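You operate a simulated robot arm through the tools that you are given. There is no shell and no other tool. Be economical: measure what you need, move in short steps, check, and stop when the job is done.

Carry out the task below with a simulated robot arm. There is one attempt and no reset: what you move stays moved.

JOB
Top the middle pastry with the chart's topping for red bean.
Fine: wet the wooden peg in the white bowl, pick up the topping, press one patch on the middle, stand the peg back; the pastry stays in its slot.

The check looks at the end state, three seconds after you hand in, the way a careful person would. Anything else that was tipped, shoved, dropped, spilled or broken makes it a failure.

ROBOT AND FRAMES
A 5-joint arm with a two-finger parallel gripper, fixed in place. Base frame: the origin is at the foot of the arm, x ahead of it, y to its left, z up; the work surface is at about z = 0. Readings come in cm, degrees, newtons and seconds.
With the tool pointing down near the work surface it reaches from about 26 to 60 cm from the base axis. Its first joint turns from -66.0 to 66.0 degrees. The tool tilts only in the upright plane through the base axis and itself; it spins freely about its own axis. Payload 1.57 kg.
The TCP is the grasp point between the finger pads, 3 cm short of the fingertips. In the tool frame z runs along the fingers and y along their closing line. Largest opening 8 cm; finger width 1.7, thickness 1.2; the body of the gripper, 4 by 8.2 cm, starts 8 cm behind the TCP.
Orientation is that of the tool frame in the base frame, as a unit quaternion [x, y, z, w]. With the fingers straight down and closing along the base's y, the tool's x points along the base's -x, its y along +y and its z along -z.

CONTROLS
- The arm moves only by the tool arm_command. Its argument "steps" is a list of rows, each an object of numbers (a shift or turn left out is 0, a gripper value left out holds the last): "ax", "ay", "az": the turn, a rotation vector about the tool's x, y, z in units of 60 degrees (1.0 is 60 degrees); "tx", "ty", "tz": the shift along the tool's x, y, z in units of 300 mm (1.0 is 300 mm); "hand": the gripper command, from -1 (fully open) to 1 (shut), values between in proportion. In form: [{"ax": .., "ay": .., "az": .., "tx": .., "ty": .., "tz": .., "hand": ..}, ...]. A call has 1 to 8 rows; each row is the pose to reach, as a shift and turn from the pose commanded when the call began, along the tool's axes at that moment. A call with a number of a shift or a turn outside -1 to 1 is refused whole. Rows are played at 5 a second. More than 5 cm and 8.6 degrees between two rows, or a gripper value outside its range, and nothing of the call is played. A pose out of reach is approached as far as the arm can. The call stops where the force on the tool passes 40 N (or 10 N more than at its start, if that is more) or the arm is blocked; 0.2 s more then pass. Each finger travels about 15.3 cm/s and halts on what it meets, pressing with about 25 N; the grip force reading is that of the motor and also rises with nothing between the fingers. The clock runs only during rows and for 0.2 s after the last one: add rows that repeat a pose to give the fingers time. It gives the time, the measured TCP pose, the force on the tool (base axes), the opening and the grip force at its end, in the units of the frame above (readings bear some noise), and new pictures: "pictures" is both (left out), scene, wrist or none.
- Cameras (640 x 400 px; columns grow to the right, rows downward): "scene" is fixed at [5.44, 40.84, 52.29]; the picture's right is [-0.65, -0.76, 0.00], its down [-0.48, 0.40, -0.78] and it looks along [0.60, -0.50, -0.62] (base axes); focal length 243 px, centre (320, 200). "wrist" rides on the gripper at [7.2, -0.7, -12.2] in the tool frame; the picture's right is [0.09, 1.00, 0.00], its down [-0.84, 0.08, -0.54] and it looks along [-0.54, 0.05, 0.84] (tool axes); focal length 238 px, centre (320, 200). There is no depth. A picture from a camera that has moved, and an enlarged one, comes with that camera's place and axes in the base frame and with its lens. The place of the scene camera against the robot may be out by one fixed shift of up to 1.2 cm in any direction.
- zoom(camera, box): a new picture of the part [left, top, right, bottom] of that camera's present view, enlarged. The clock stands still meanwhile.
- finish_job(): hands the job in; it is judged then, once.

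Go step by step. Nothing tells you positions but the pictures and the camera data: compare them with the known pose of the tool, close in by small moves and look again before you grip or let go. The budget is 120 turns and 200 pictures, counting those below and the enlarged ones. Unless the task says otherwise, let go and move clear before handing in, and close with one line.

The tools are called after "Call:" as a command line: name --argument value ..., lists and objects as JSON in quotes. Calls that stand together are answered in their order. arm_command: Moves the arm, as the interface text tells. Its arguments: {"type":"object","properties":{"steps":{"type":"array"},"pictures":{"type":"string","enum":["both","scene","wrist","none"]}},"required":["steps"]} The other tools are called the same way: zoom (camera, box) takes an enlarged picture of a part of a camera's view; finish_job () hands the job in.

At the start:

```text
time_s: 0.0
ee_pos: [35.54, 23.31, 37.22]
orientation: [0.0, 1.0, 0.0, 0.001]
force: [0.3, -0.4, -0.2]
opening: 8.01
grasp_force: 0.0
```

scene: 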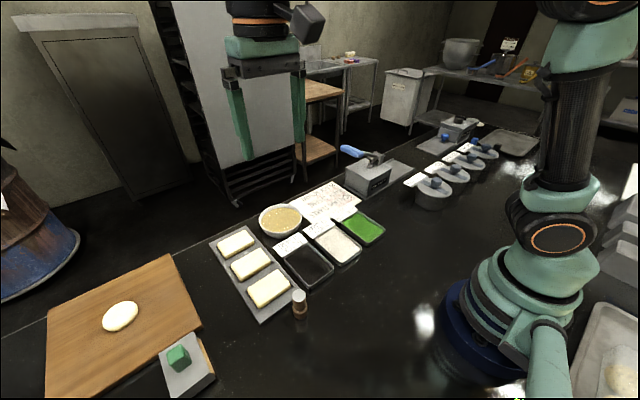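
wrist: 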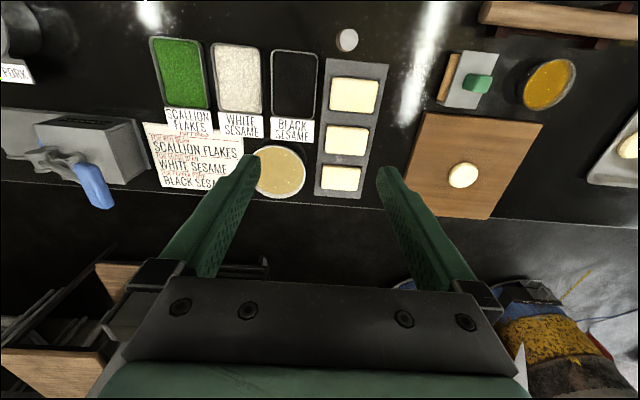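

I see three trays, a chart, a bowl, a pastry tray with three slots and a round peg. First I read the chart and look at the peg.

Call:
zoom --camera "wrist" --box '[130, 100, 270, 200]'

Call:
zoom --camera "scene" --box '[200, 170, 400, 330]'

Call:
zoom --camera "wrist" --box '[240, 20, 400, 200]'

```text
4.00 times, centred on (200, 150) of wrist
camera zoom: at [28.51, 22.68, 49.3], right [-0.09, 1.0, 0.0], down [0.84, 0.08, 0.54], along [0.54, 0.05, -0.84], focal length 953 px, centre (800, 400)
```

zoom: 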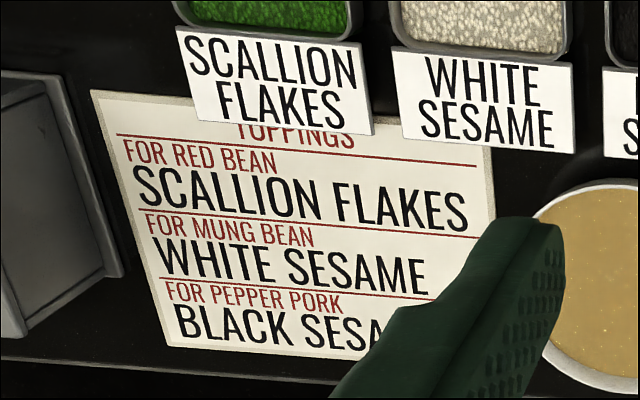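

```text
2.50 times, centred on (300, 250) of scene
camera zoom: at [5.44, 40.84, 52.29], right [-0.65, -0.76, 0.0], down [-0.48, 0.4, -0.78], along [0.6, -0.5, -0.62], focal length 607 px, centre (370, 75)
```

zoom: 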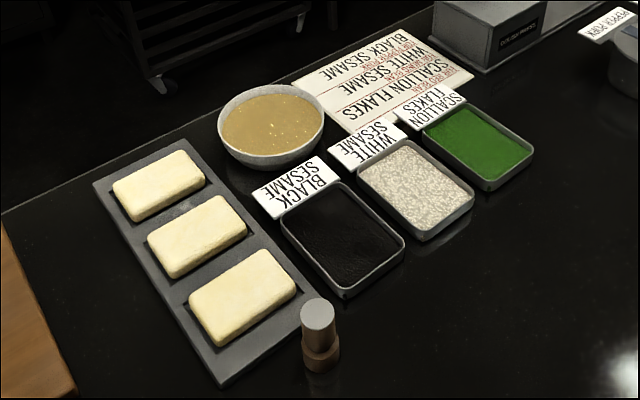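

```text
2.22 times, centred on (320, 110) of wrist
camera zoom: at [28.51, 22.68, 49.3], right [-0.09, 1.0, 0.0], down [0.84, 0.08, 0.54], along [0.54, 0.05, -0.84], focal length 530 px, centre (320, 400)
```

zoom: 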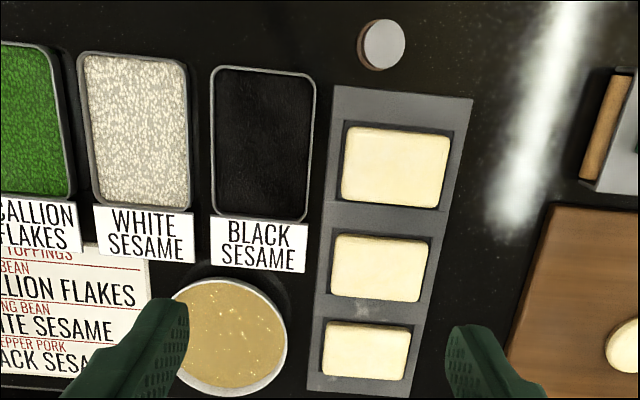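

The chart gives scallion flakes (green tray) for red bean, and the white bowl holds the tan wash. The peg stands near (27.3, 26.7) and is about 7.5 tall, so I move above it to look.

Call:
arm_command --steps '[{"tx": 0.055, "ty": 0.023, "tz": 0.11, "hand": -1}, {"tx": 0.11, "ty": 0.046, "tz": 0.22}, {"tx": 0.165, "ty": 0.068, "tz": 0.33}, {"tx": 0.22, "ty": 0.09, "tz": 0.44}, {"tx": 0.275, "ty": 0.114, "tz": 0.567}, {"tx": 0.275, "ty": 0.114, "tz": 0.567}]'

```text
time_s: 1.4
ee_pos: [27.24, 26.68, 19.99]
orientation: [0.0, 1.0, -0.001, 0.0]
force: [0.4, 0.3, -0.2]
opening: 8.01
grasp_force: 0.0
camera wrist: at [20.17, 26.01, 32.08], right [-0.09, 1.0, 0.0], down [0.84, 0.08, 0.54], along [0.54, 0.05, -0.84], focal length 238 px, centre (320, 200)
```

scene: 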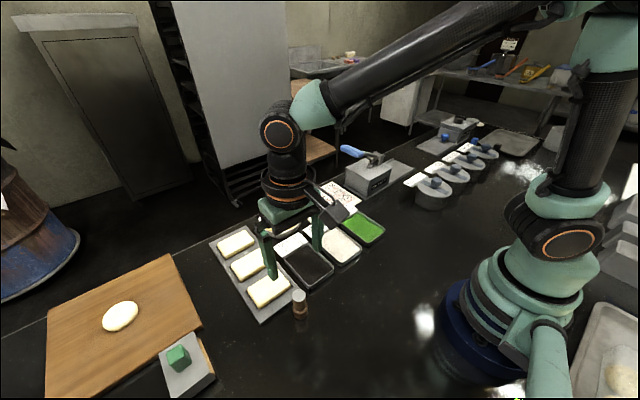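
wrist: 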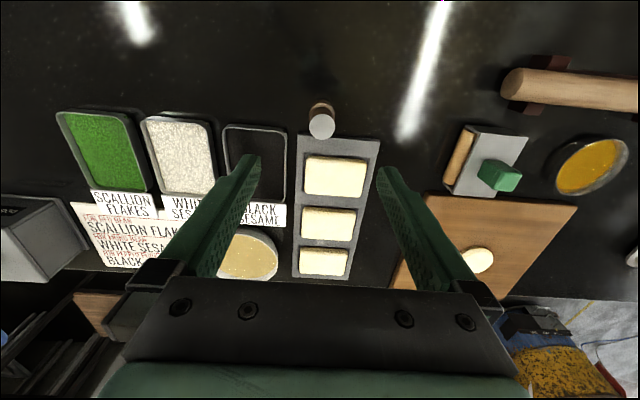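

Call:
zoom --camera "wrist" --box '[280, 90, 360, 140]'

Call:
zoom --camera "scene" --box '[276, 280, 324, 328]'

Call:
zoom --camera "wrist" --box '[40, 90, 400, 290]'

```text
8.00 times, centred on (320, 115) of wrist
camera zoom: at [20.17, 26.01, 32.08], right [-0.09, 1.0, 0.0], down [0.84, 0.08, 0.54], along [0.54, 0.05, -0.84], focal length 1907 px, centre (320, 880)
```

zoom: 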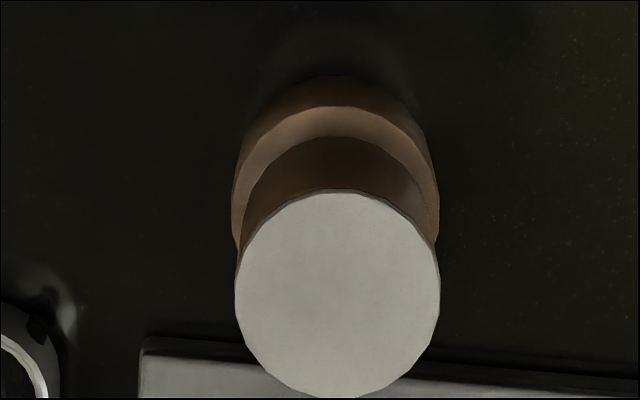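

```text
8.33 times, centred on (300, 304) of scene
camera zoom: at [5.44, 40.84, 52.29], right [-0.65, -0.76, 0.0], down [-0.48, 0.4, -0.78], along [0.6, -0.5, -0.62], focal length 2025 px, centre (487, -667)
```

zoom: 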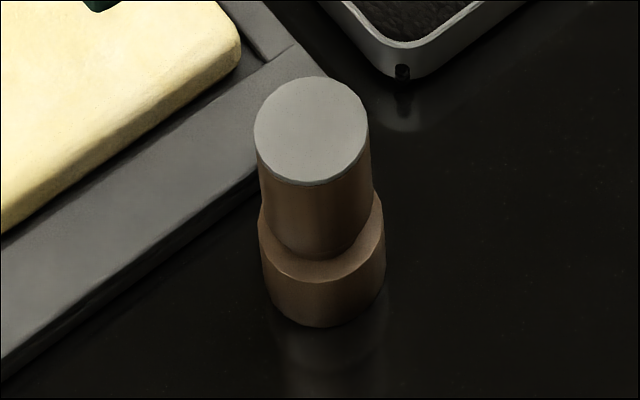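

```text
1.78 times, centred on (220, 190) of wrist
camera zoom: at [20.17, 26.01, 32.08], right [-0.09, 1.0, 0.0], down [0.84, 0.08, 0.54], along [0.54, 0.05, -0.84], focal length 424 px, centre (498, 218)
```

zoom: 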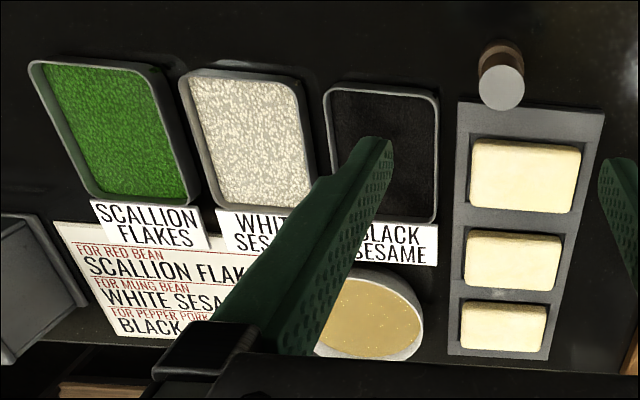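

The peg's top is at about (27.27, 26.86, 6.65), with a narrow handle about 2.7 wide above a collar that ends near z 2.6. I descend around the handle, keeping the fingertips above the collar, and check before closing.

Call:
arm_command --steps '[{"ty": 0.006, "tz": 0.12, "hand": -1}, {"ty": 0.006, "tz": 0.24}, {"ty": 0.006, "tz": 0.36}, {"ty": 0.006, "tz": 0.43}, {"ty": 0.006, "tz": 0.458}, {"ty": 0.006, "tz": 0.458}]'

Call:
zoom --camera "scene" --box '[250, 250, 350, 330]'

```text
time_s: 2.8
ee_pos: [27.17, 26.95, 6.22]
orientation: [0.0, 1.0, 0.001, 0.0]
force: [1.2, -0.3, -0.7]
opening: 7.99
grasp_force: 0.2
camera wrist: at [20.15, 26.19, 18.38], right [-0.09, 1.0, 0.0], down [0.84, 0.08, 0.54], along [0.54, 0.05, -0.84], focal length 238 px, centre (320, 200)
```

scene: 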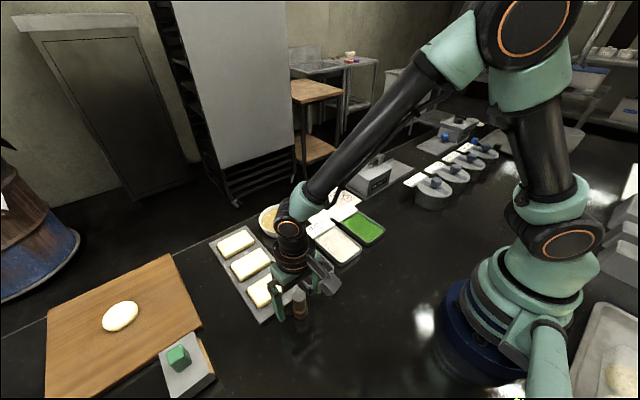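
wrist: 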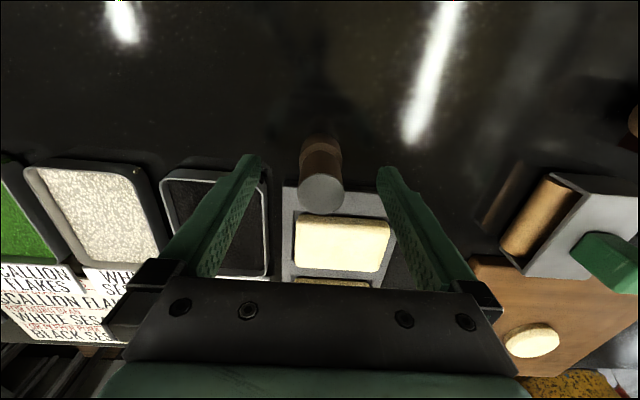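

```text
5.00 times, centred on (300, 290) of scene
camera zoom: at [5.44, 40.84, 52.29], right [-0.65, -0.76, 0.0], down [-0.48, 0.4, -0.78], along [0.6, -0.5, -0.62], focal length 1215 px, centre (420, -250)
```

zoom: 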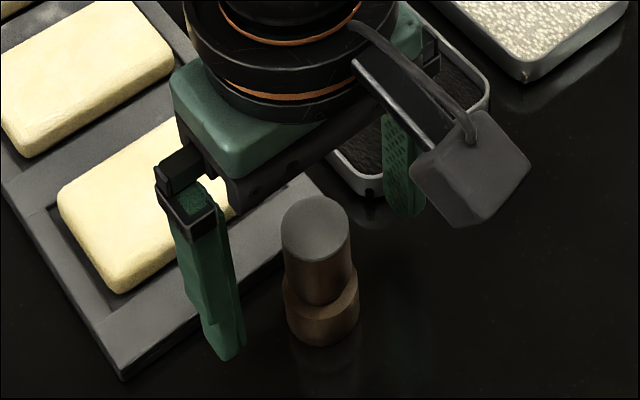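

The fingers straddle the handle, centred to within a few millimetres. I nudge 2 mm toward the base and close.

Call:
arm_command --steps '[{"tx": 0.006, "hand": -1}, {"tx": 0.006, "hand": 0.0}, {"tx": 0.006, "hand": 0.25}, {"tx": 0.006, "hand": 0.6}, {"tx": 0.006, "hand": 1}, {"tx": 0.006, "hand": 1}, {"tx": 0.006, "hand": 1}]'

Call:
zoom --camera "scene" --box '[250, 250, 350, 330]'

```text
time_s: 4.4
ee_pos: [26.95, 26.87, 6.26]
orientation: [0.001, 1.0, 0.0, 0.001]
force: [-0.3, -0.3, -0.7]
opening: 2.61
grasp_force: 25.2
camera wrist: at [19.97, 26.23, 18.46], right [-0.09, 1.0, 0.0], down [0.84, 0.08, 0.54], along [0.54, 0.05, -0.84], focal length 238 px, centre (320, 200)
```

scene: 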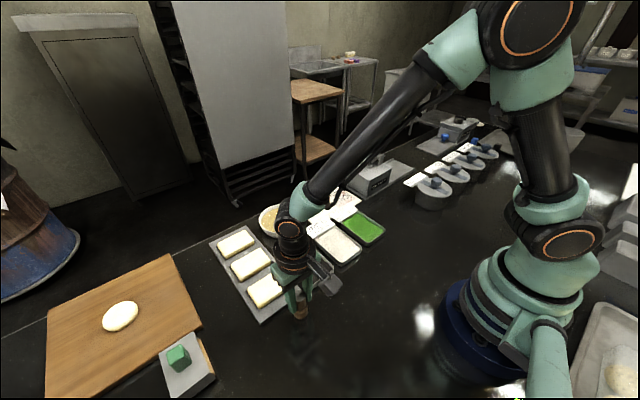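
wrist: 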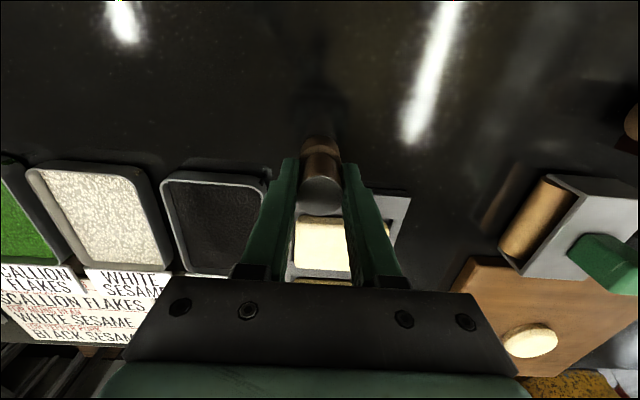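

```text
5.00 times, centred on (300, 290) of scene
camera zoom: at [5.44, 40.84, 52.29], right [-0.65, -0.76, 0.0], down [-0.48, 0.4, -0.78], along [0.6, -0.5, -0.62], focal length 1215 px, centre (420, -250)
```

zoom: 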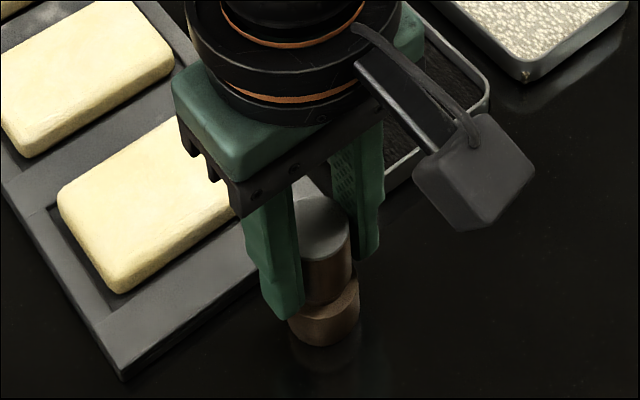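

The peg is gripped at 2.61 wide. I lift it 10 cm and carry it above the bowl.

Call:
arm_command --steps '[{"tz": -0.06, "hand": 1}, {"tz": -0.18}, {"tz": -0.3}, {"tz": -0.333}, {"tz": -0.333}]'

Call:
arm_command --steps '[{"tx": -0.116, "ty": -0.051, "hand": 1}, {"tx": -0.232, "ty": -0.102}, {"tx": -0.348, "ty": -0.153}, {"tx": -0.464, "ty": -0.204}, {"tx": -0.58, "ty": -0.255}, {"tx": -0.696, "ty": -0.306}, {"tx": -0.812, "ty": -0.357}, {"tx": -0.812, "ty": -0.357}]'

Call:
zoom --camera "scene" --box '[200, 150, 400, 275]'

```text
time_s: 5.6
ee_pos: [27.15, 27.12, 16.5]
orientation: [0.001, 1.0, -0.001, 0.0]
force: [0.4, -0.5, -1.6]
opening: 2.59
grasp_force: 24.7
camera wrist: at [20.21, 26.49, 28.68], right [-0.09, 1.0, 0.0], down [0.84, 0.08, 0.54], along [0.54, 0.05, -0.84], focal length 238 px, centre (320, 200)
```

scene: 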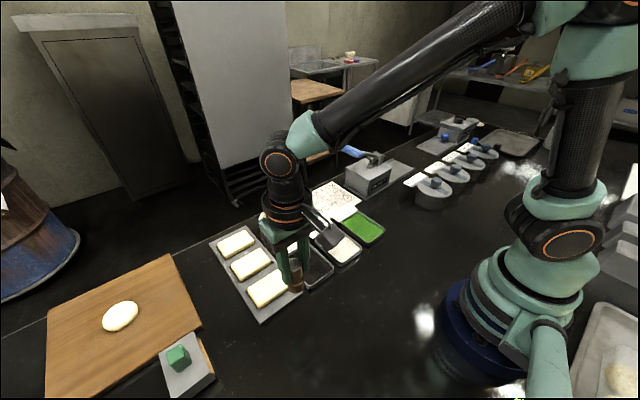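
wrist: 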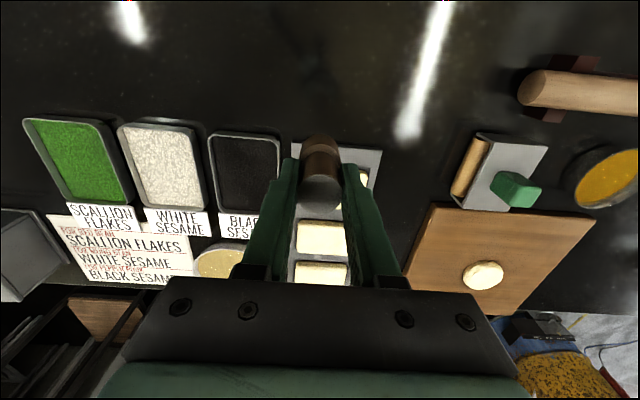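

```text
time_s: 7.4
ee_pos: [51.28, 16.14, 16.51]
orientation: [0.0, 1.0, 0.0, -0.001]
force: [0.1, 0.9, 0.9]
opening: 2.58
grasp_force: 24.7
camera wrist: at [44.27, 15.47, 28.71], right [-0.09, 1.0, 0.0], down [0.84, 0.08, 0.54], along [0.54, 0.05, -0.84], focal length 238 px, centre (320, 200)
```

scene: 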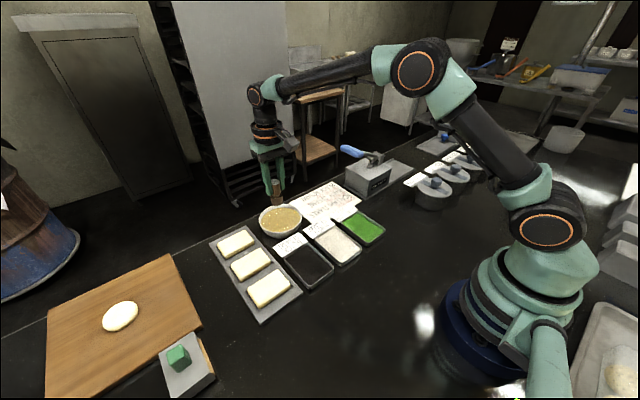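
wrist: 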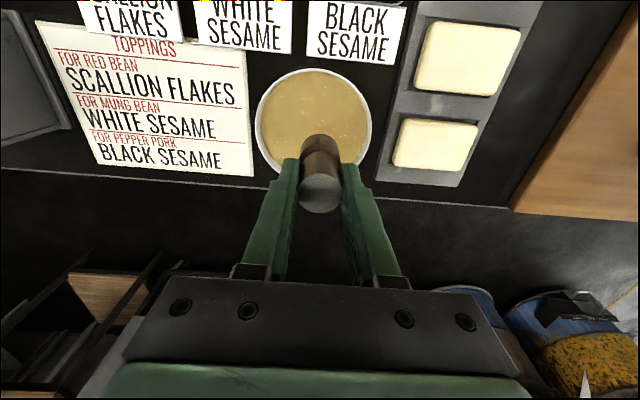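

```text
3.20 times, centred on (300, 212) of scene
camera zoom: at [5.45, 40.84, 52.29], right [-0.65, -0.76, 0.0], down [-0.48, 0.4, -0.78], along [0.6, -0.5, -0.62], focal length 778 px, centre (384, 160)
```

zoom: 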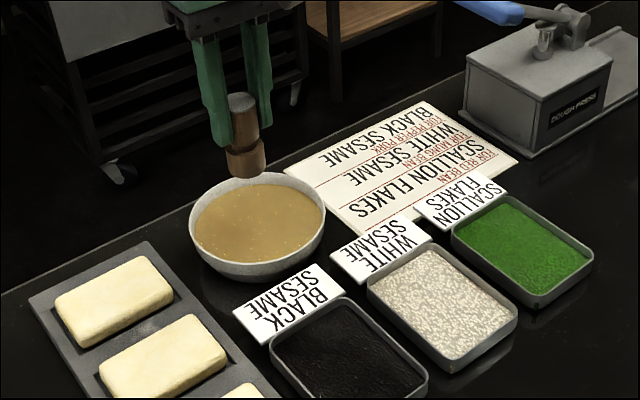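

The bowl's centre looks closer to (50.4, 15.5) than I assumed. I shift there, lower somewhat and look again.

Call:
arm_command --steps '[{"tx": 0.03, "ty": -0.021, "tz": 0.04, "hand": 1}, {"tx": 0.03, "ty": -0.021, "tz": 0.1}, {"tx": 0.03, "ty": -0.021, "tz": 0.1}]'

Call:
zoom --camera "scene" --box '[240, 160, 320, 240]'

Call:
zoom --camera "wrist" --box '[240, 50, 400, 220]'

```text
time_s: 8.2
ee_pos: [50.58, 15.53, 13.55]
orientation: [0.001, 1.0, 0.0, 0.0]
force: [-0.9, 0.7, -0.8]
opening: 2.6
grasp_force: 25.1
camera wrist: at [43.48, 14.82, 25.62], right [-0.09, 1.0, 0.0], down [0.84, 0.08, 0.54], along [0.54, 0.05, -0.84], focal length 238 px, centre (320, 200)
```

scene: 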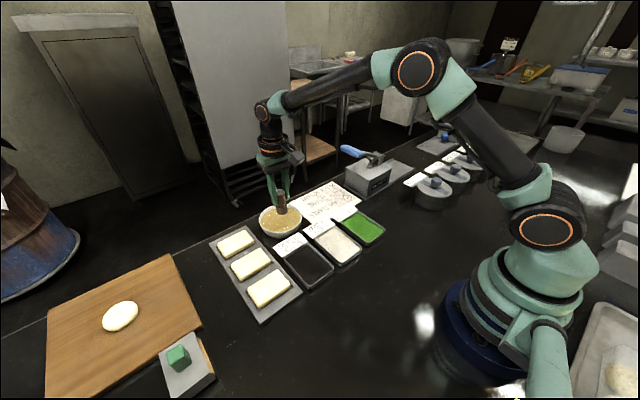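
wrist: 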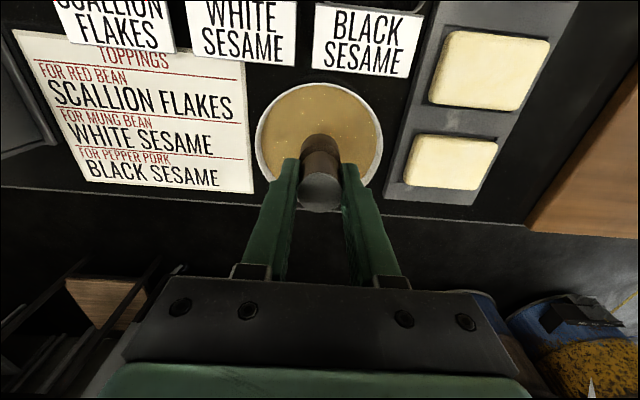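

```text
5.00 times, centred on (280, 200) of scene
camera zoom: at [5.44, 40.84, 52.29], right [-0.65, -0.76, 0.0], down [-0.48, 0.4, -0.78], along [0.6, -0.5, -0.62], focal length 1215 px, centre (520, 200)
```

zoom: 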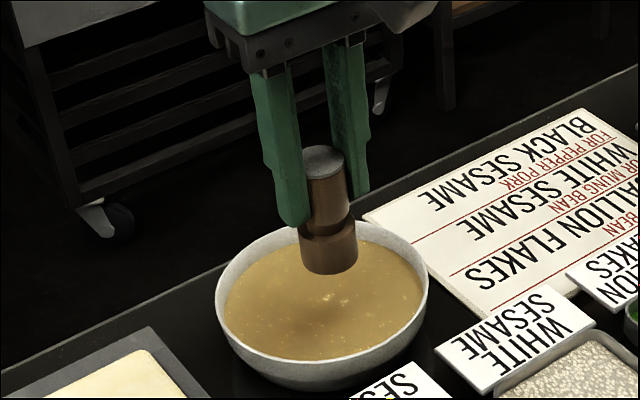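

```text
2.35 times, centred on (320, 135) of wrist
camera zoom: at [43.48, 14.82, 25.62], right [-0.09, 1.0, 0.0], down [0.84, 0.08, 0.54], along [0.54, 0.05, -0.84], focal length 561 px, centre (320, 353)
```

zoom: 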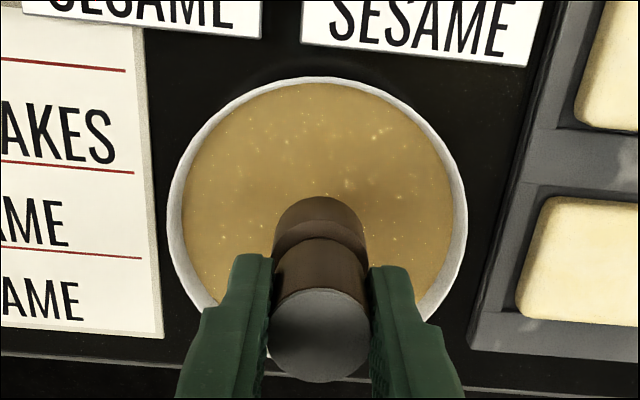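

The peg is well inside the bowl rim. I lower the peg's foot gradually into the liquid.

Call:
arm_command --steps '[{"tx": -0.01, "tz": 0.05, "hand": 1}, {"tx": -0.01, "tz": 0.09}, {"tx": -0.01, "tz": 0.12}, {"tx": -0.01, "tz": 0.14}, {"tx": -0.01, "tz": 0.14}]'

Call:
zoom --camera "scene" --box '[240, 160, 320, 240]'

```text
time_s: 9.4
ee_pos: [50.81, 15.38, 9.33]
orientation: [0.0, 1.0, 0.0, -0.001]
force: [0.4, 0.2, -0.2]
opening: 2.61
grasp_force: 25.5
camera wrist: at [43.8, 14.87, 21.4], right [-0.09, 1.0, 0.0], down [0.84, 0.08, 0.54], along [0.54, 0.05, -0.84], focal length 238 px, centre (320, 200)
```

scene: 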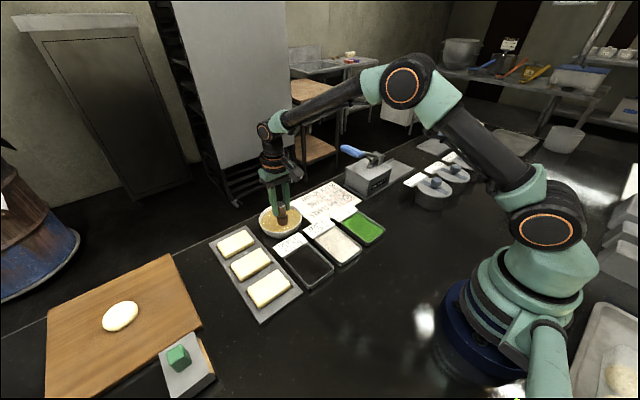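
wrist: 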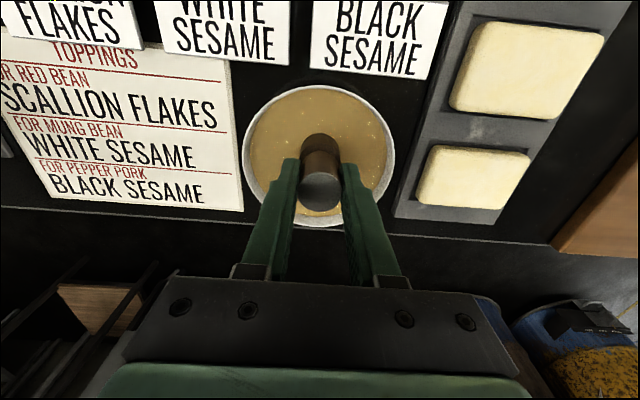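

```text
5.00 times, centred on (280, 200) of scene
camera zoom: at [5.44, 40.84, 52.29], right [-0.65, -0.76, 0.0], down [-0.48, 0.4, -0.78], along [0.6, -0.5, -0.62], focal length 1215 px, centre (520, 200)
```

zoom: 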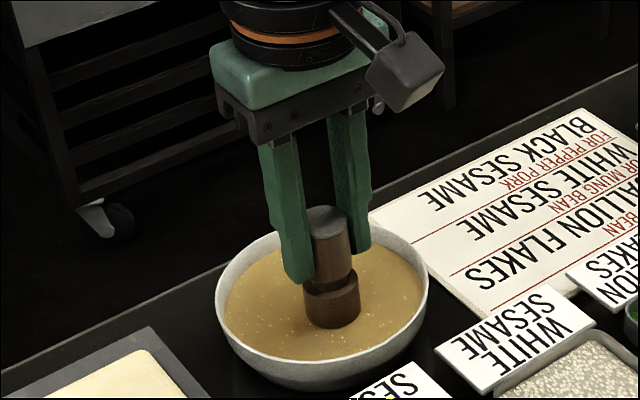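

The collar still looks fully visible, so the foot is only just near the surface. I go lower in small steps.

Call:
arm_command --steps '[{"tz": 0.01, "hand": 1}, {"tz": 0.02}, {"tz": 0.03}, {"tz": 0.03}]' --pictures "none"

Call:
zoom --camera "scene" --box '[240, 160, 320, 240]'

```text
time_s: 10.2
ee_pos: [51.11, 15.56, 8.81]
orientation: [0.0, 1.0, 0.002, 0.005]
force: [-2.3, -1.0, 6.7]
opening: 2.56
grasp_force: 25.3
stopped in row 4: the force on the tool passed its limit (the readings are from after the stop); the commanded pose is now the measured one
```

```text
5.00 times, centred on (280, 200) of scene
camera zoom: at [5.44, 40.84, 52.29], right [-0.65, -0.76, 0.0], down [-0.48, 0.4, -0.78], along [0.6, -0.5, -0.62], focal length 1215 px, centre (520, 200)
```

zoom: 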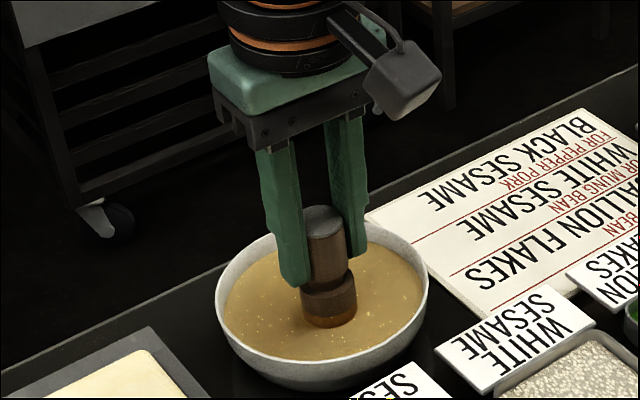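

The peg met the bottom and its foot now shows a wet band, with the bowl unmoved. I lift straight up and inspect.

Call:
arm_command --steps '[{"tz": -0.02, "hand": 1}, {"tz": -0.08}, {"tz": -0.18}, {"tz": -0.28}, {"tz": -0.28}]'

Call:
zoom --camera "scene" --box '[240, 140, 320, 240]'

```text
time_s: 11.4
ee_pos: [51.03, 15.47, 17.26]
orientation: [0.0, 1.0, 0.0, 0.004]
force: [0.0, 0.5, -0.1]
opening: 2.58
grasp_force: 24.7
camera wrist: at [44.0, 14.8, 29.35], right [-0.09, 1.0, 0.0], down [0.83, 0.08, 0.55], along [0.55, 0.05, -0.84], focal length 238 px, centre (320, 200)
```

scene: 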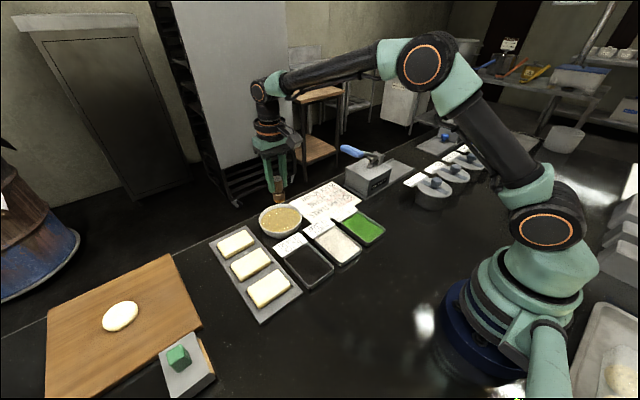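
wrist: 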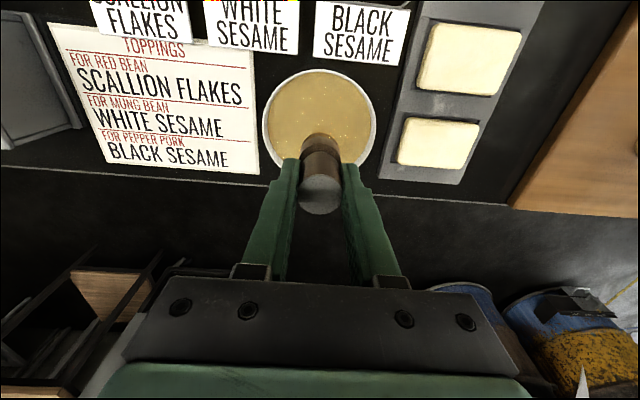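

```text
4.00 times, centred on (280, 190) of scene
camera zoom: at [5.44, 40.84, 52.29], right [-0.65, -0.76, 0.0], down [-0.48, 0.4, -0.78], along [0.6, -0.5, -0.62], focal length 972 px, centre (480, 240)
```

zoom: 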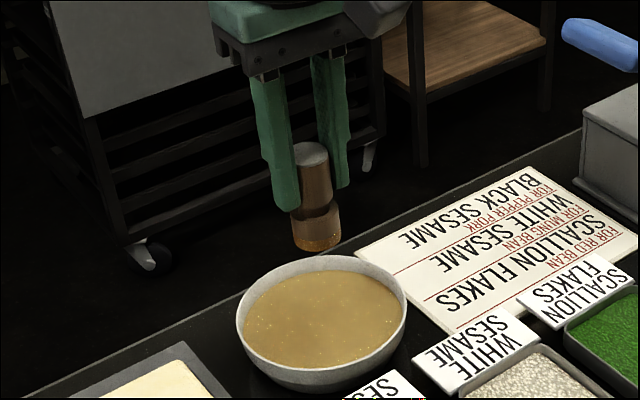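

The foot is wet. I carry it above the green tray, near (35, -2).

Call:
arm_command --steps '[{"tx": 0.089, "ty": -0.097, "hand": 1}, {"tx": 0.178, "ty": -0.194}, {"tx": 0.267, "ty": -0.291}, {"tx": 0.356, "ty": -0.388}, {"tx": 0.445, "ty": -0.485}, {"tx": 0.533, "ty": -0.583}, {"tx": 0.533, "ty": -0.583, "tz": 0.1}, {"tx": 0.533, "ty": -0.583, "tz": 0.1}]'

Call:
zoom --camera "scene" --box '[310, 160, 410, 250]'

```text
time_s: 13.2
ee_pos: [35.1, -2.13, 13.97]
orientation: [0.001, 1.0, 0.0, 0.005]
force: [0.1, -0.3, 0.3]
opening: 2.6
grasp_force: 24.9
camera wrist: at [28.02, -2.78, 26.03], right [-0.09, 1.0, 0.0], down [0.83, 0.08, 0.55], along [0.55, 0.05, -0.84], focal length 238 px, centre (320, 200)
```

scene: 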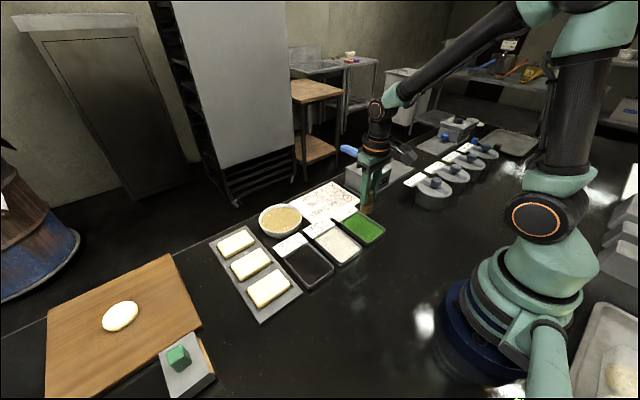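
wrist: 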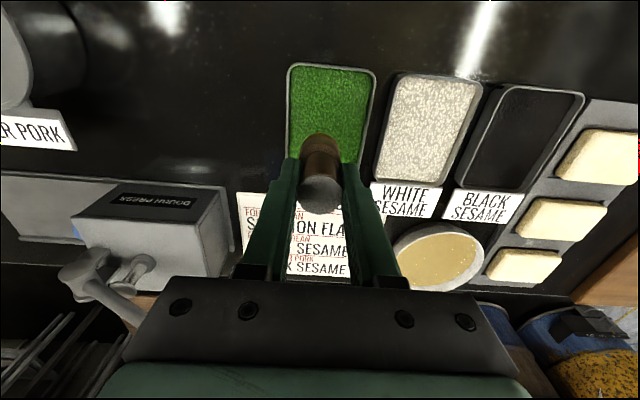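

```text
4.44 times, centred on (360, 205) of scene
camera zoom: at [5.44, 40.84, 52.29], right [-0.65, -0.76, 0.0], down [-0.48, 0.4, -0.78], along [0.6, -0.5, -0.62], focal length 1080 px, centre (142, 178)
```

zoom: 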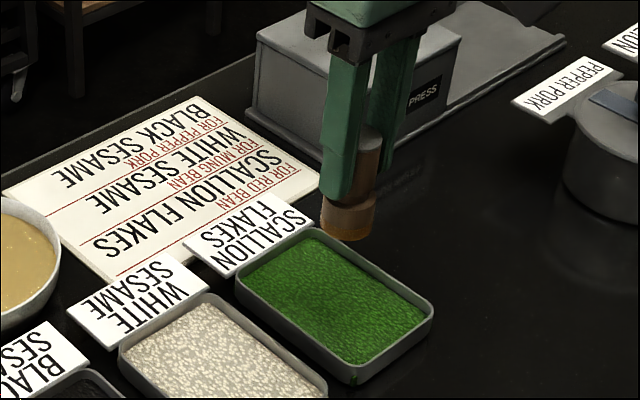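

The tray's centre is nearer (33.8, -1.3). I correct for that and descend, stopping just above the flakes to check.

Call:
arm_command --steps '[{"tx": 0.04, "ty": 0.027, "hand": 1}, {"tx": 0.04, "ty": 0.027, "tz": 0.09}, {"tx": 0.04, "ty": 0.027, "tz": 0.16}, {"tx": 0.04, "ty": 0.027, "tz": 0.18}, {"tx": 0.04, "ty": 0.027, "tz": 0.18}]'

Call:
zoom --camera "scene" --box '[310, 160, 410, 250]'

```text
time_s: 14.4
ee_pos: [33.89, -1.23, 8.65]
orientation: [0.002, 1.0, 0.0, 0.005]
force: [0.5, 0.0, -0.3]
opening: 2.57
grasp_force: 25.4
camera wrist: at [26.81, -1.78, 20.73], right [-0.09, 1.0, 0.0], down [0.83, 0.08, 0.55], along [0.55, 0.05, -0.84], focal length 238 px, centre (320, 200)
```

scene: 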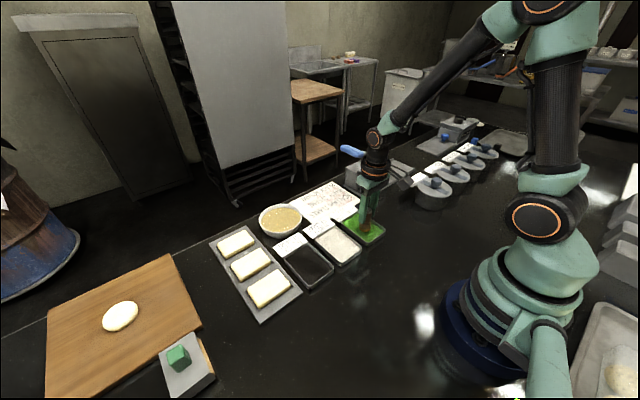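
wrist: 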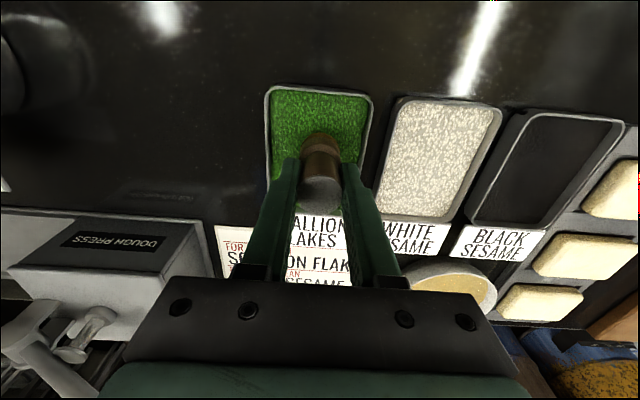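

```text
4.44 times, centred on (360, 205) of scene
camera zoom: at [5.44, 40.84, 52.29], right [-0.65, -0.76, 0.0], down [-0.48, 0.4, -0.78], along [0.6, -0.5, -0.62], focal length 1080 px, centre (142, 178)
```

zoom: 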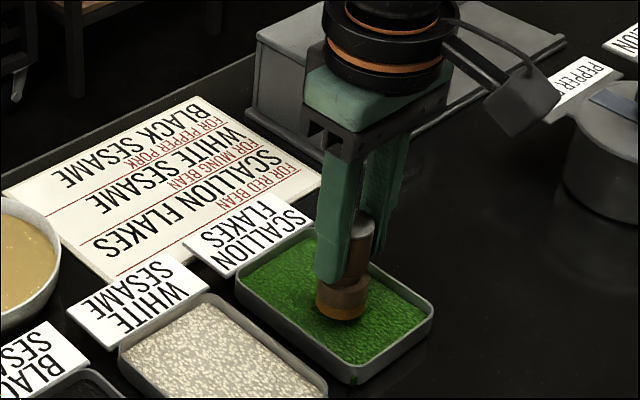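

It is over the flakes and well inside the rim. I go down in 2–3 mm steps until contact.

Call:
arm_command --steps '[{"tz": 0.01, "hand": 1}, {"tz": 0.02}, {"tz": 0.028}, {"tz": 0.028}]' --pictures "none"

Call:
zoom --camera "scene" --box '[330, 190, 400, 250]'

```text
time_s: 15.4
ee_pos: [33.92, -1.09, 7.81]
orientation: [0.001, 1.0, 0.0, 0.005]
force: [-6.9, 3.4, 20.9]
opening: 2.58
grasp_force: 25.4
```

```text
6.67 times, centred on (365, 220) of scene
camera zoom: at [5.44, 40.84, 52.29], right [-0.65, -0.76, 0.0], down [-0.48, 0.4, -0.78], along [0.6, -0.5, -0.62], focal length 1620 px, centre (20, 67)
```

zoom: 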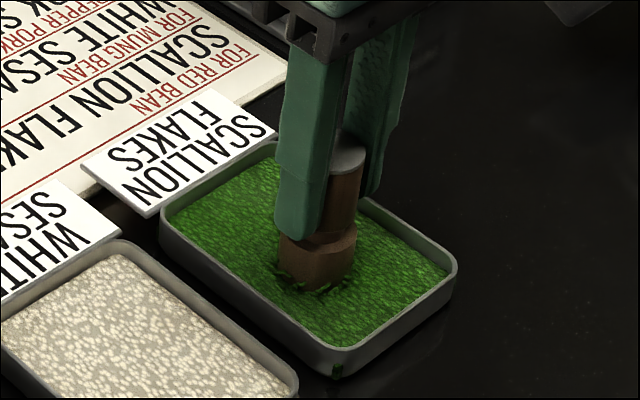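

The peg pressed into the flakes at 21 N and flakes show around its foot. I lift straight up and inspect.

Call:
arm_command --steps '[{"tz": -0.02, "hand": 1}, {"tz": -0.06}, {"tz": -0.16}, {"tz": -0.28}, {"tz": -0.28}]' --pictures "scene"

Call:
zoom --camera "scene" --box '[330, 160, 400, 250]'

```text
time_s: 16.6
ee_pos: [33.67, -0.96, 16.06]
orientation: [0.001, 1.0, 0.001, 0.004]
force: [0.1, -0.3, 0.0]
opening: 2.56
grasp_force: 25.1
```

scene: 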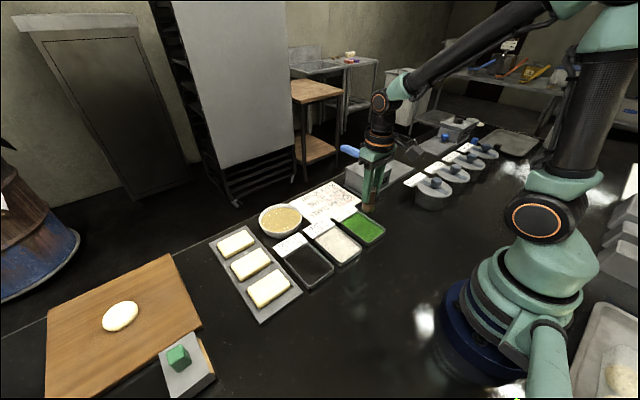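

```text
4.44 times, centred on (365, 205) of scene
camera zoom: at [5.44, 40.84, 52.29], right [-0.65, -0.76, 0.0], down [-0.48, 0.4, -0.78], along [0.6, -0.5, -0.62], focal length 1080 px, centre (120, 178)
```

zoom: 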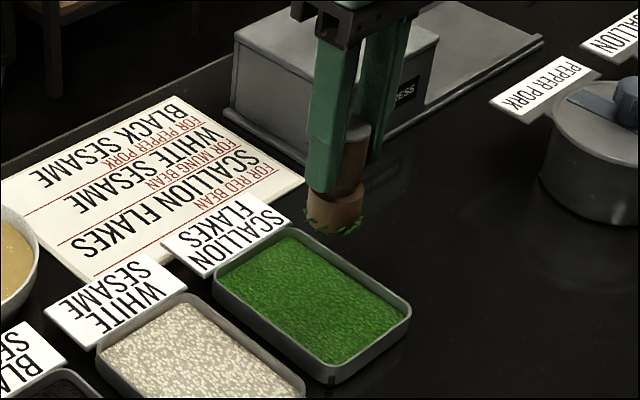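

Green flakes cling to the foot. I carry the peg to above the middle pastry, near (44.2, 29.5).

Call:
arm_command --steps '[{"tx": -0.05, "ty": 0.136, "hand": 1}, {"tx": -0.1, "ty": 0.272}, {"tx": -0.15, "ty": 0.408}, {"tx": -0.2, "ty": 0.544}, {"tx": -0.25, "ty": 0.68}, {"tx": -0.3, "ty": 0.816}, {"tx": -0.35, "ty": 0.95}, {"tx": -0.35, "ty": 0.95}]'

Call:
zoom --camera "wrist" --box '[240, 50, 400, 220]'

Call:
zoom --camera "scene" --box '[200, 190, 310, 330]'

```text
time_s: 18.4
ee_pos: [44.19, 27.48, 16.24]
orientation: [0.001, 1.0, 0.002, 0.003]
force: [-0.4, -0.5, -0.2]
opening: 2.6
grasp_force: 25.3
camera wrist: at [37.16, 26.82, 28.36], right [-0.09, 1.0, 0.0], down [0.83, 0.07, 0.55], along [0.55, 0.05, -0.84], focal length 238 px, centre (320, 200)
```

scene: 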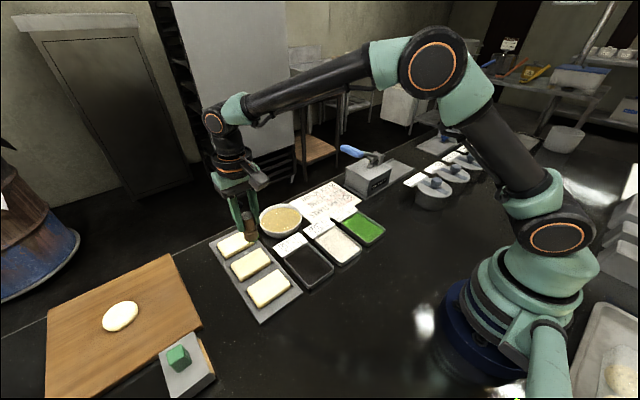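
wrist: 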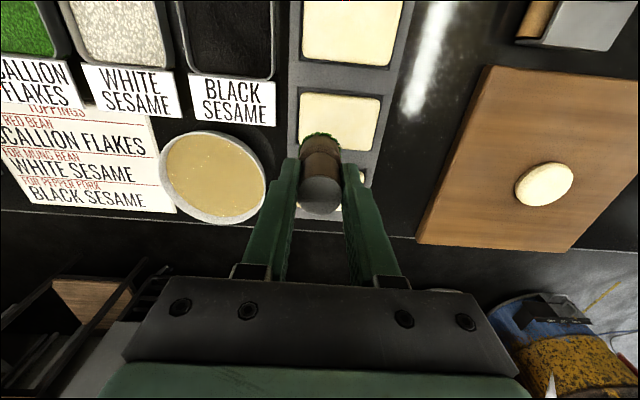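

```text
2.35 times, centred on (320, 135) of wrist
camera zoom: at [37.16, 26.82, 28.36], right [-0.09, 1.0, 0.0], down [0.83, 0.07, 0.55], along [0.55, 0.05, -0.84], focal length 561 px, centre (320, 353)
```

zoom: 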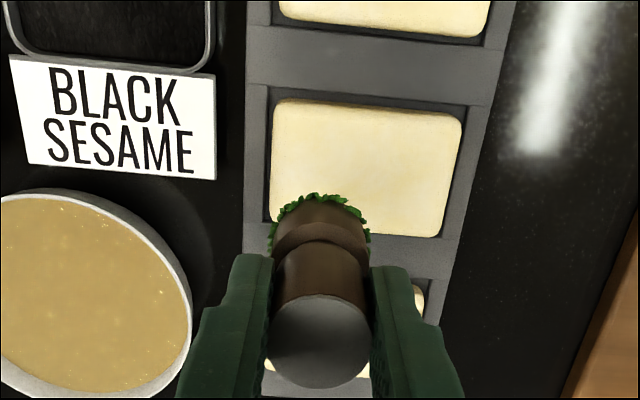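

```text
2.86 times, centred on (255, 260) of scene
camera zoom: at [5.44, 40.85, 52.29], right [-0.65, -0.76, 0.0], down [-0.48, 0.4, -0.78], along [0.6, -0.5, -0.62], focal length 694 px, centre (506, 29)
```

zoom: 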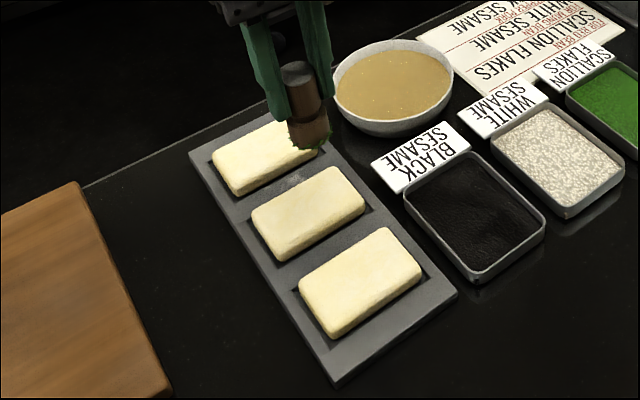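

The pastry centre measures (44.2, 29.55). I centre over it and lower to about 1.5 cm above.

Call:
arm_command --steps '[{"ty": 0.069, "hand": 1}, {"ty": 0.069, "tz": 0.06}, {"ty": 0.069, "tz": 0.14}, {"ty": 0.069, "tz": 0.2}, {"ty": 0.069, "tz": 0.2}]'

Call:
zoom --camera "wrist" --box '[240, 70, 400, 220]'

Call:
zoom --camera "scene" --box '[210, 210, 300, 300]'

```text
time_s: 19.6
ee_pos: [44.27, 29.46, 10.29]
orientation: [0.0, 1.0, 0.002, 0.004]
force: [0.4, -0.5, -1.2]
opening: 2.56
grasp_force: 24.9
camera wrist: at [37.22, 28.81, 22.51], right [-0.09, 1.0, 0.0], down [0.83, 0.07, 0.55], along [0.55, 0.05, -0.84], focal length 238 px, centre (320, 200)
```

scene: 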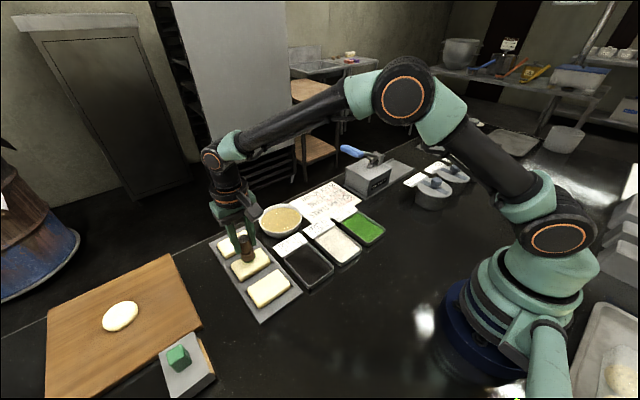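
wrist: 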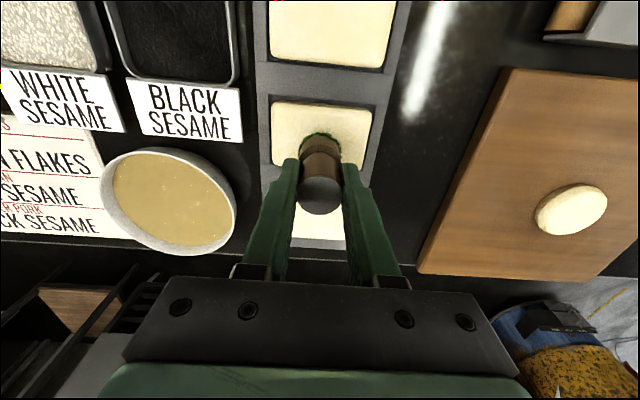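

```text
2.67 times, centred on (320, 145) of wrist
camera zoom: at [37.22, 28.81, 22.51], right [-0.09, 1.0, 0.0], down [0.83, 0.07, 0.55], along [0.55, 0.05, -0.84], focal length 636 px, centre (320, 347)
```

zoom: 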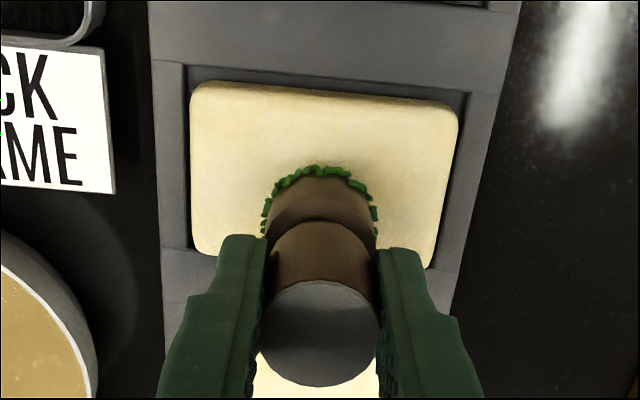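

```text
4.44 times, centred on (255, 255) of scene
camera zoom: at [5.44, 40.84, 52.29], right [-0.65, -0.76, 0.0], down [-0.48, 0.4, -0.78], along [0.6, -0.5, -0.62], focal length 1080 px, centre (609, -44)
```

zoom: 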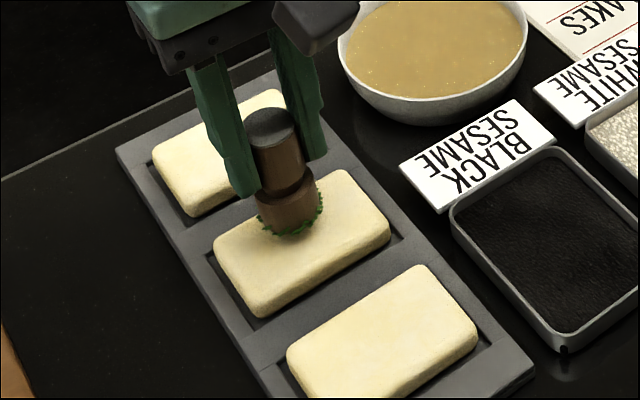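

It is nearly centred; I shift 2 mm toward the base and press down in small steps.

Call:
arm_command --steps '[{"tx": 0.008, "tz": 0.01, "hand": 1}, {"tx": 0.008, "tz": 0.025}, {"tx": 0.008, "tz": 0.04}, {"tx": 0.008, "tz": 0.05}, {"tx": 0.008, "tz": 0.05}]' --pictures "none"

Call:
zoom --camera "scene" --box '[210, 210, 300, 300]'

```text
time_s: 20.8
ee_pos: [44.14, 29.57, 9.19]
orientation: [0.001, 1.0, 0.004, 0.005]
force: [-2.5, -1.3, 5.7]
opening: 2.57
grasp_force: 24.7
stopped in row 5: the force on the tool passed its limit (the readings are from after the stop); the commanded pose is now the measured one
```

```text
4.44 times, centred on (255, 255) of scene
camera zoom: at [5.44, 40.84, 52.29], right [-0.65, -0.76, 0.0], down [-0.48, 0.4, -0.78], along [0.6, -0.5, -0.62], focal length 1080 px, centre (609, -44)
```

zoom: 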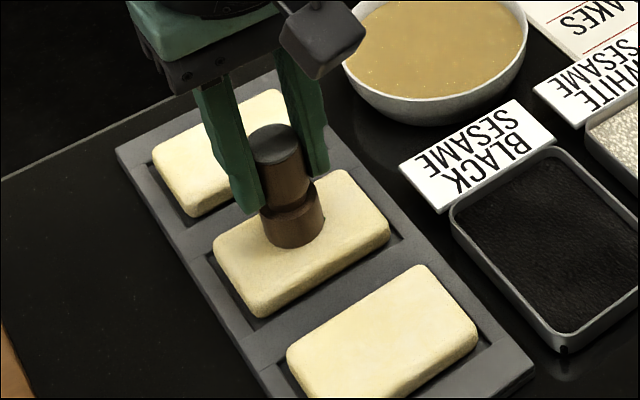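

The force spiked over 40 N and the flakes seem to have transferred. I lift straight up and look.

Call:
arm_command --steps '[{"tz": -0.02, "hand": 1}, {"tz": -0.07}, {"tz": -0.16}, {"tz": -0.25}, {"tz": -0.25}]'

Call:
zoom --camera "scene" --box '[200, 190, 310, 300]'

Call:
zoom --camera "wrist" --box '[240, 70, 400, 220]'

```text
time_s: 22.0
ee_pos: [44.24, 29.46, 16.57]
orientation: [0.001, 1.0, 0.004, 0.004]
force: [-0.4, -0.2, -0.2]
opening: 2.59
grasp_force: 24.8
camera wrist: at [37.14, 28.75, 28.7], right [-0.09, 1.0, 0.01], down [0.83, 0.07, 0.55], along [0.55, 0.05, -0.83], focal length 238 px, centre (320, 200)
```

scene: 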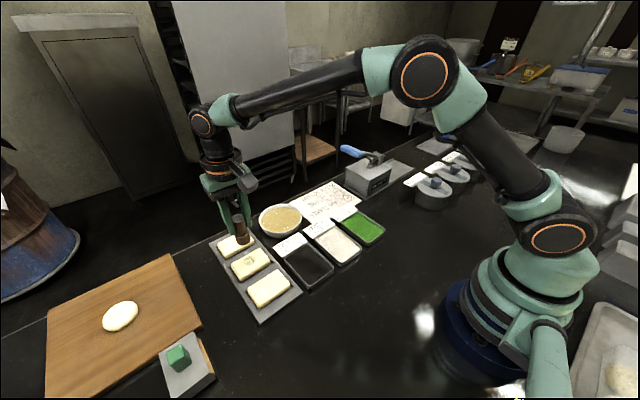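
wrist: 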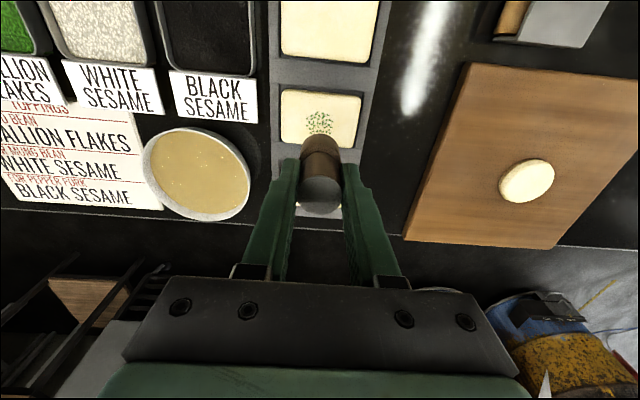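

```text
3.64 times, centred on (255, 245) of scene
camera zoom: at [5.44, 40.84, 52.29], right [-0.65, -0.76, 0.0], down [-0.48, 0.4, -0.78], along [0.6, -0.5, -0.62], focal length 884 px, centre (556, 36)
```

zoom: 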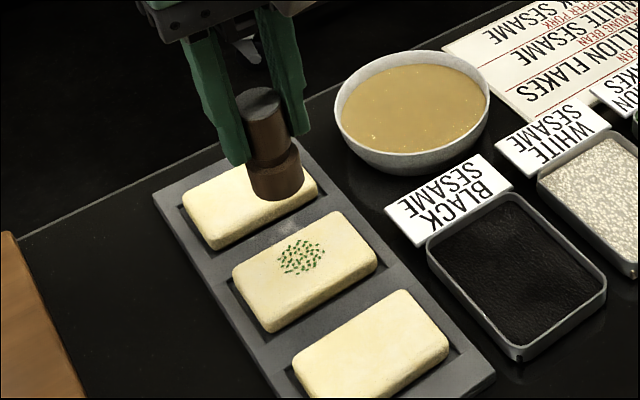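

```text
2.67 times, centred on (320, 145) of wrist
camera zoom: at [37.14, 28.75, 28.7], right [-0.09, 1.0, 0.01], down [0.83, 0.07, 0.55], along [0.55, 0.05, -0.83], focal length 636 px, centre (320, 347)
```

zoom: 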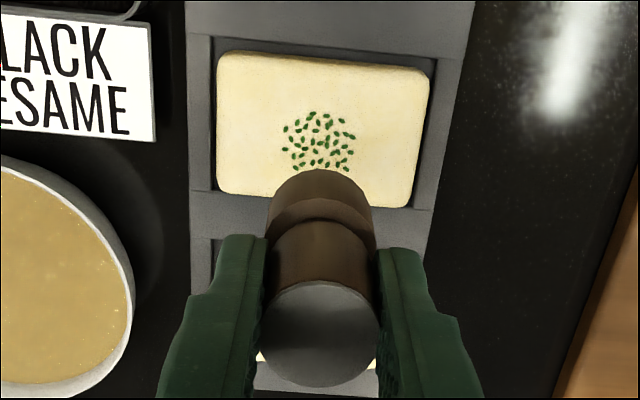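

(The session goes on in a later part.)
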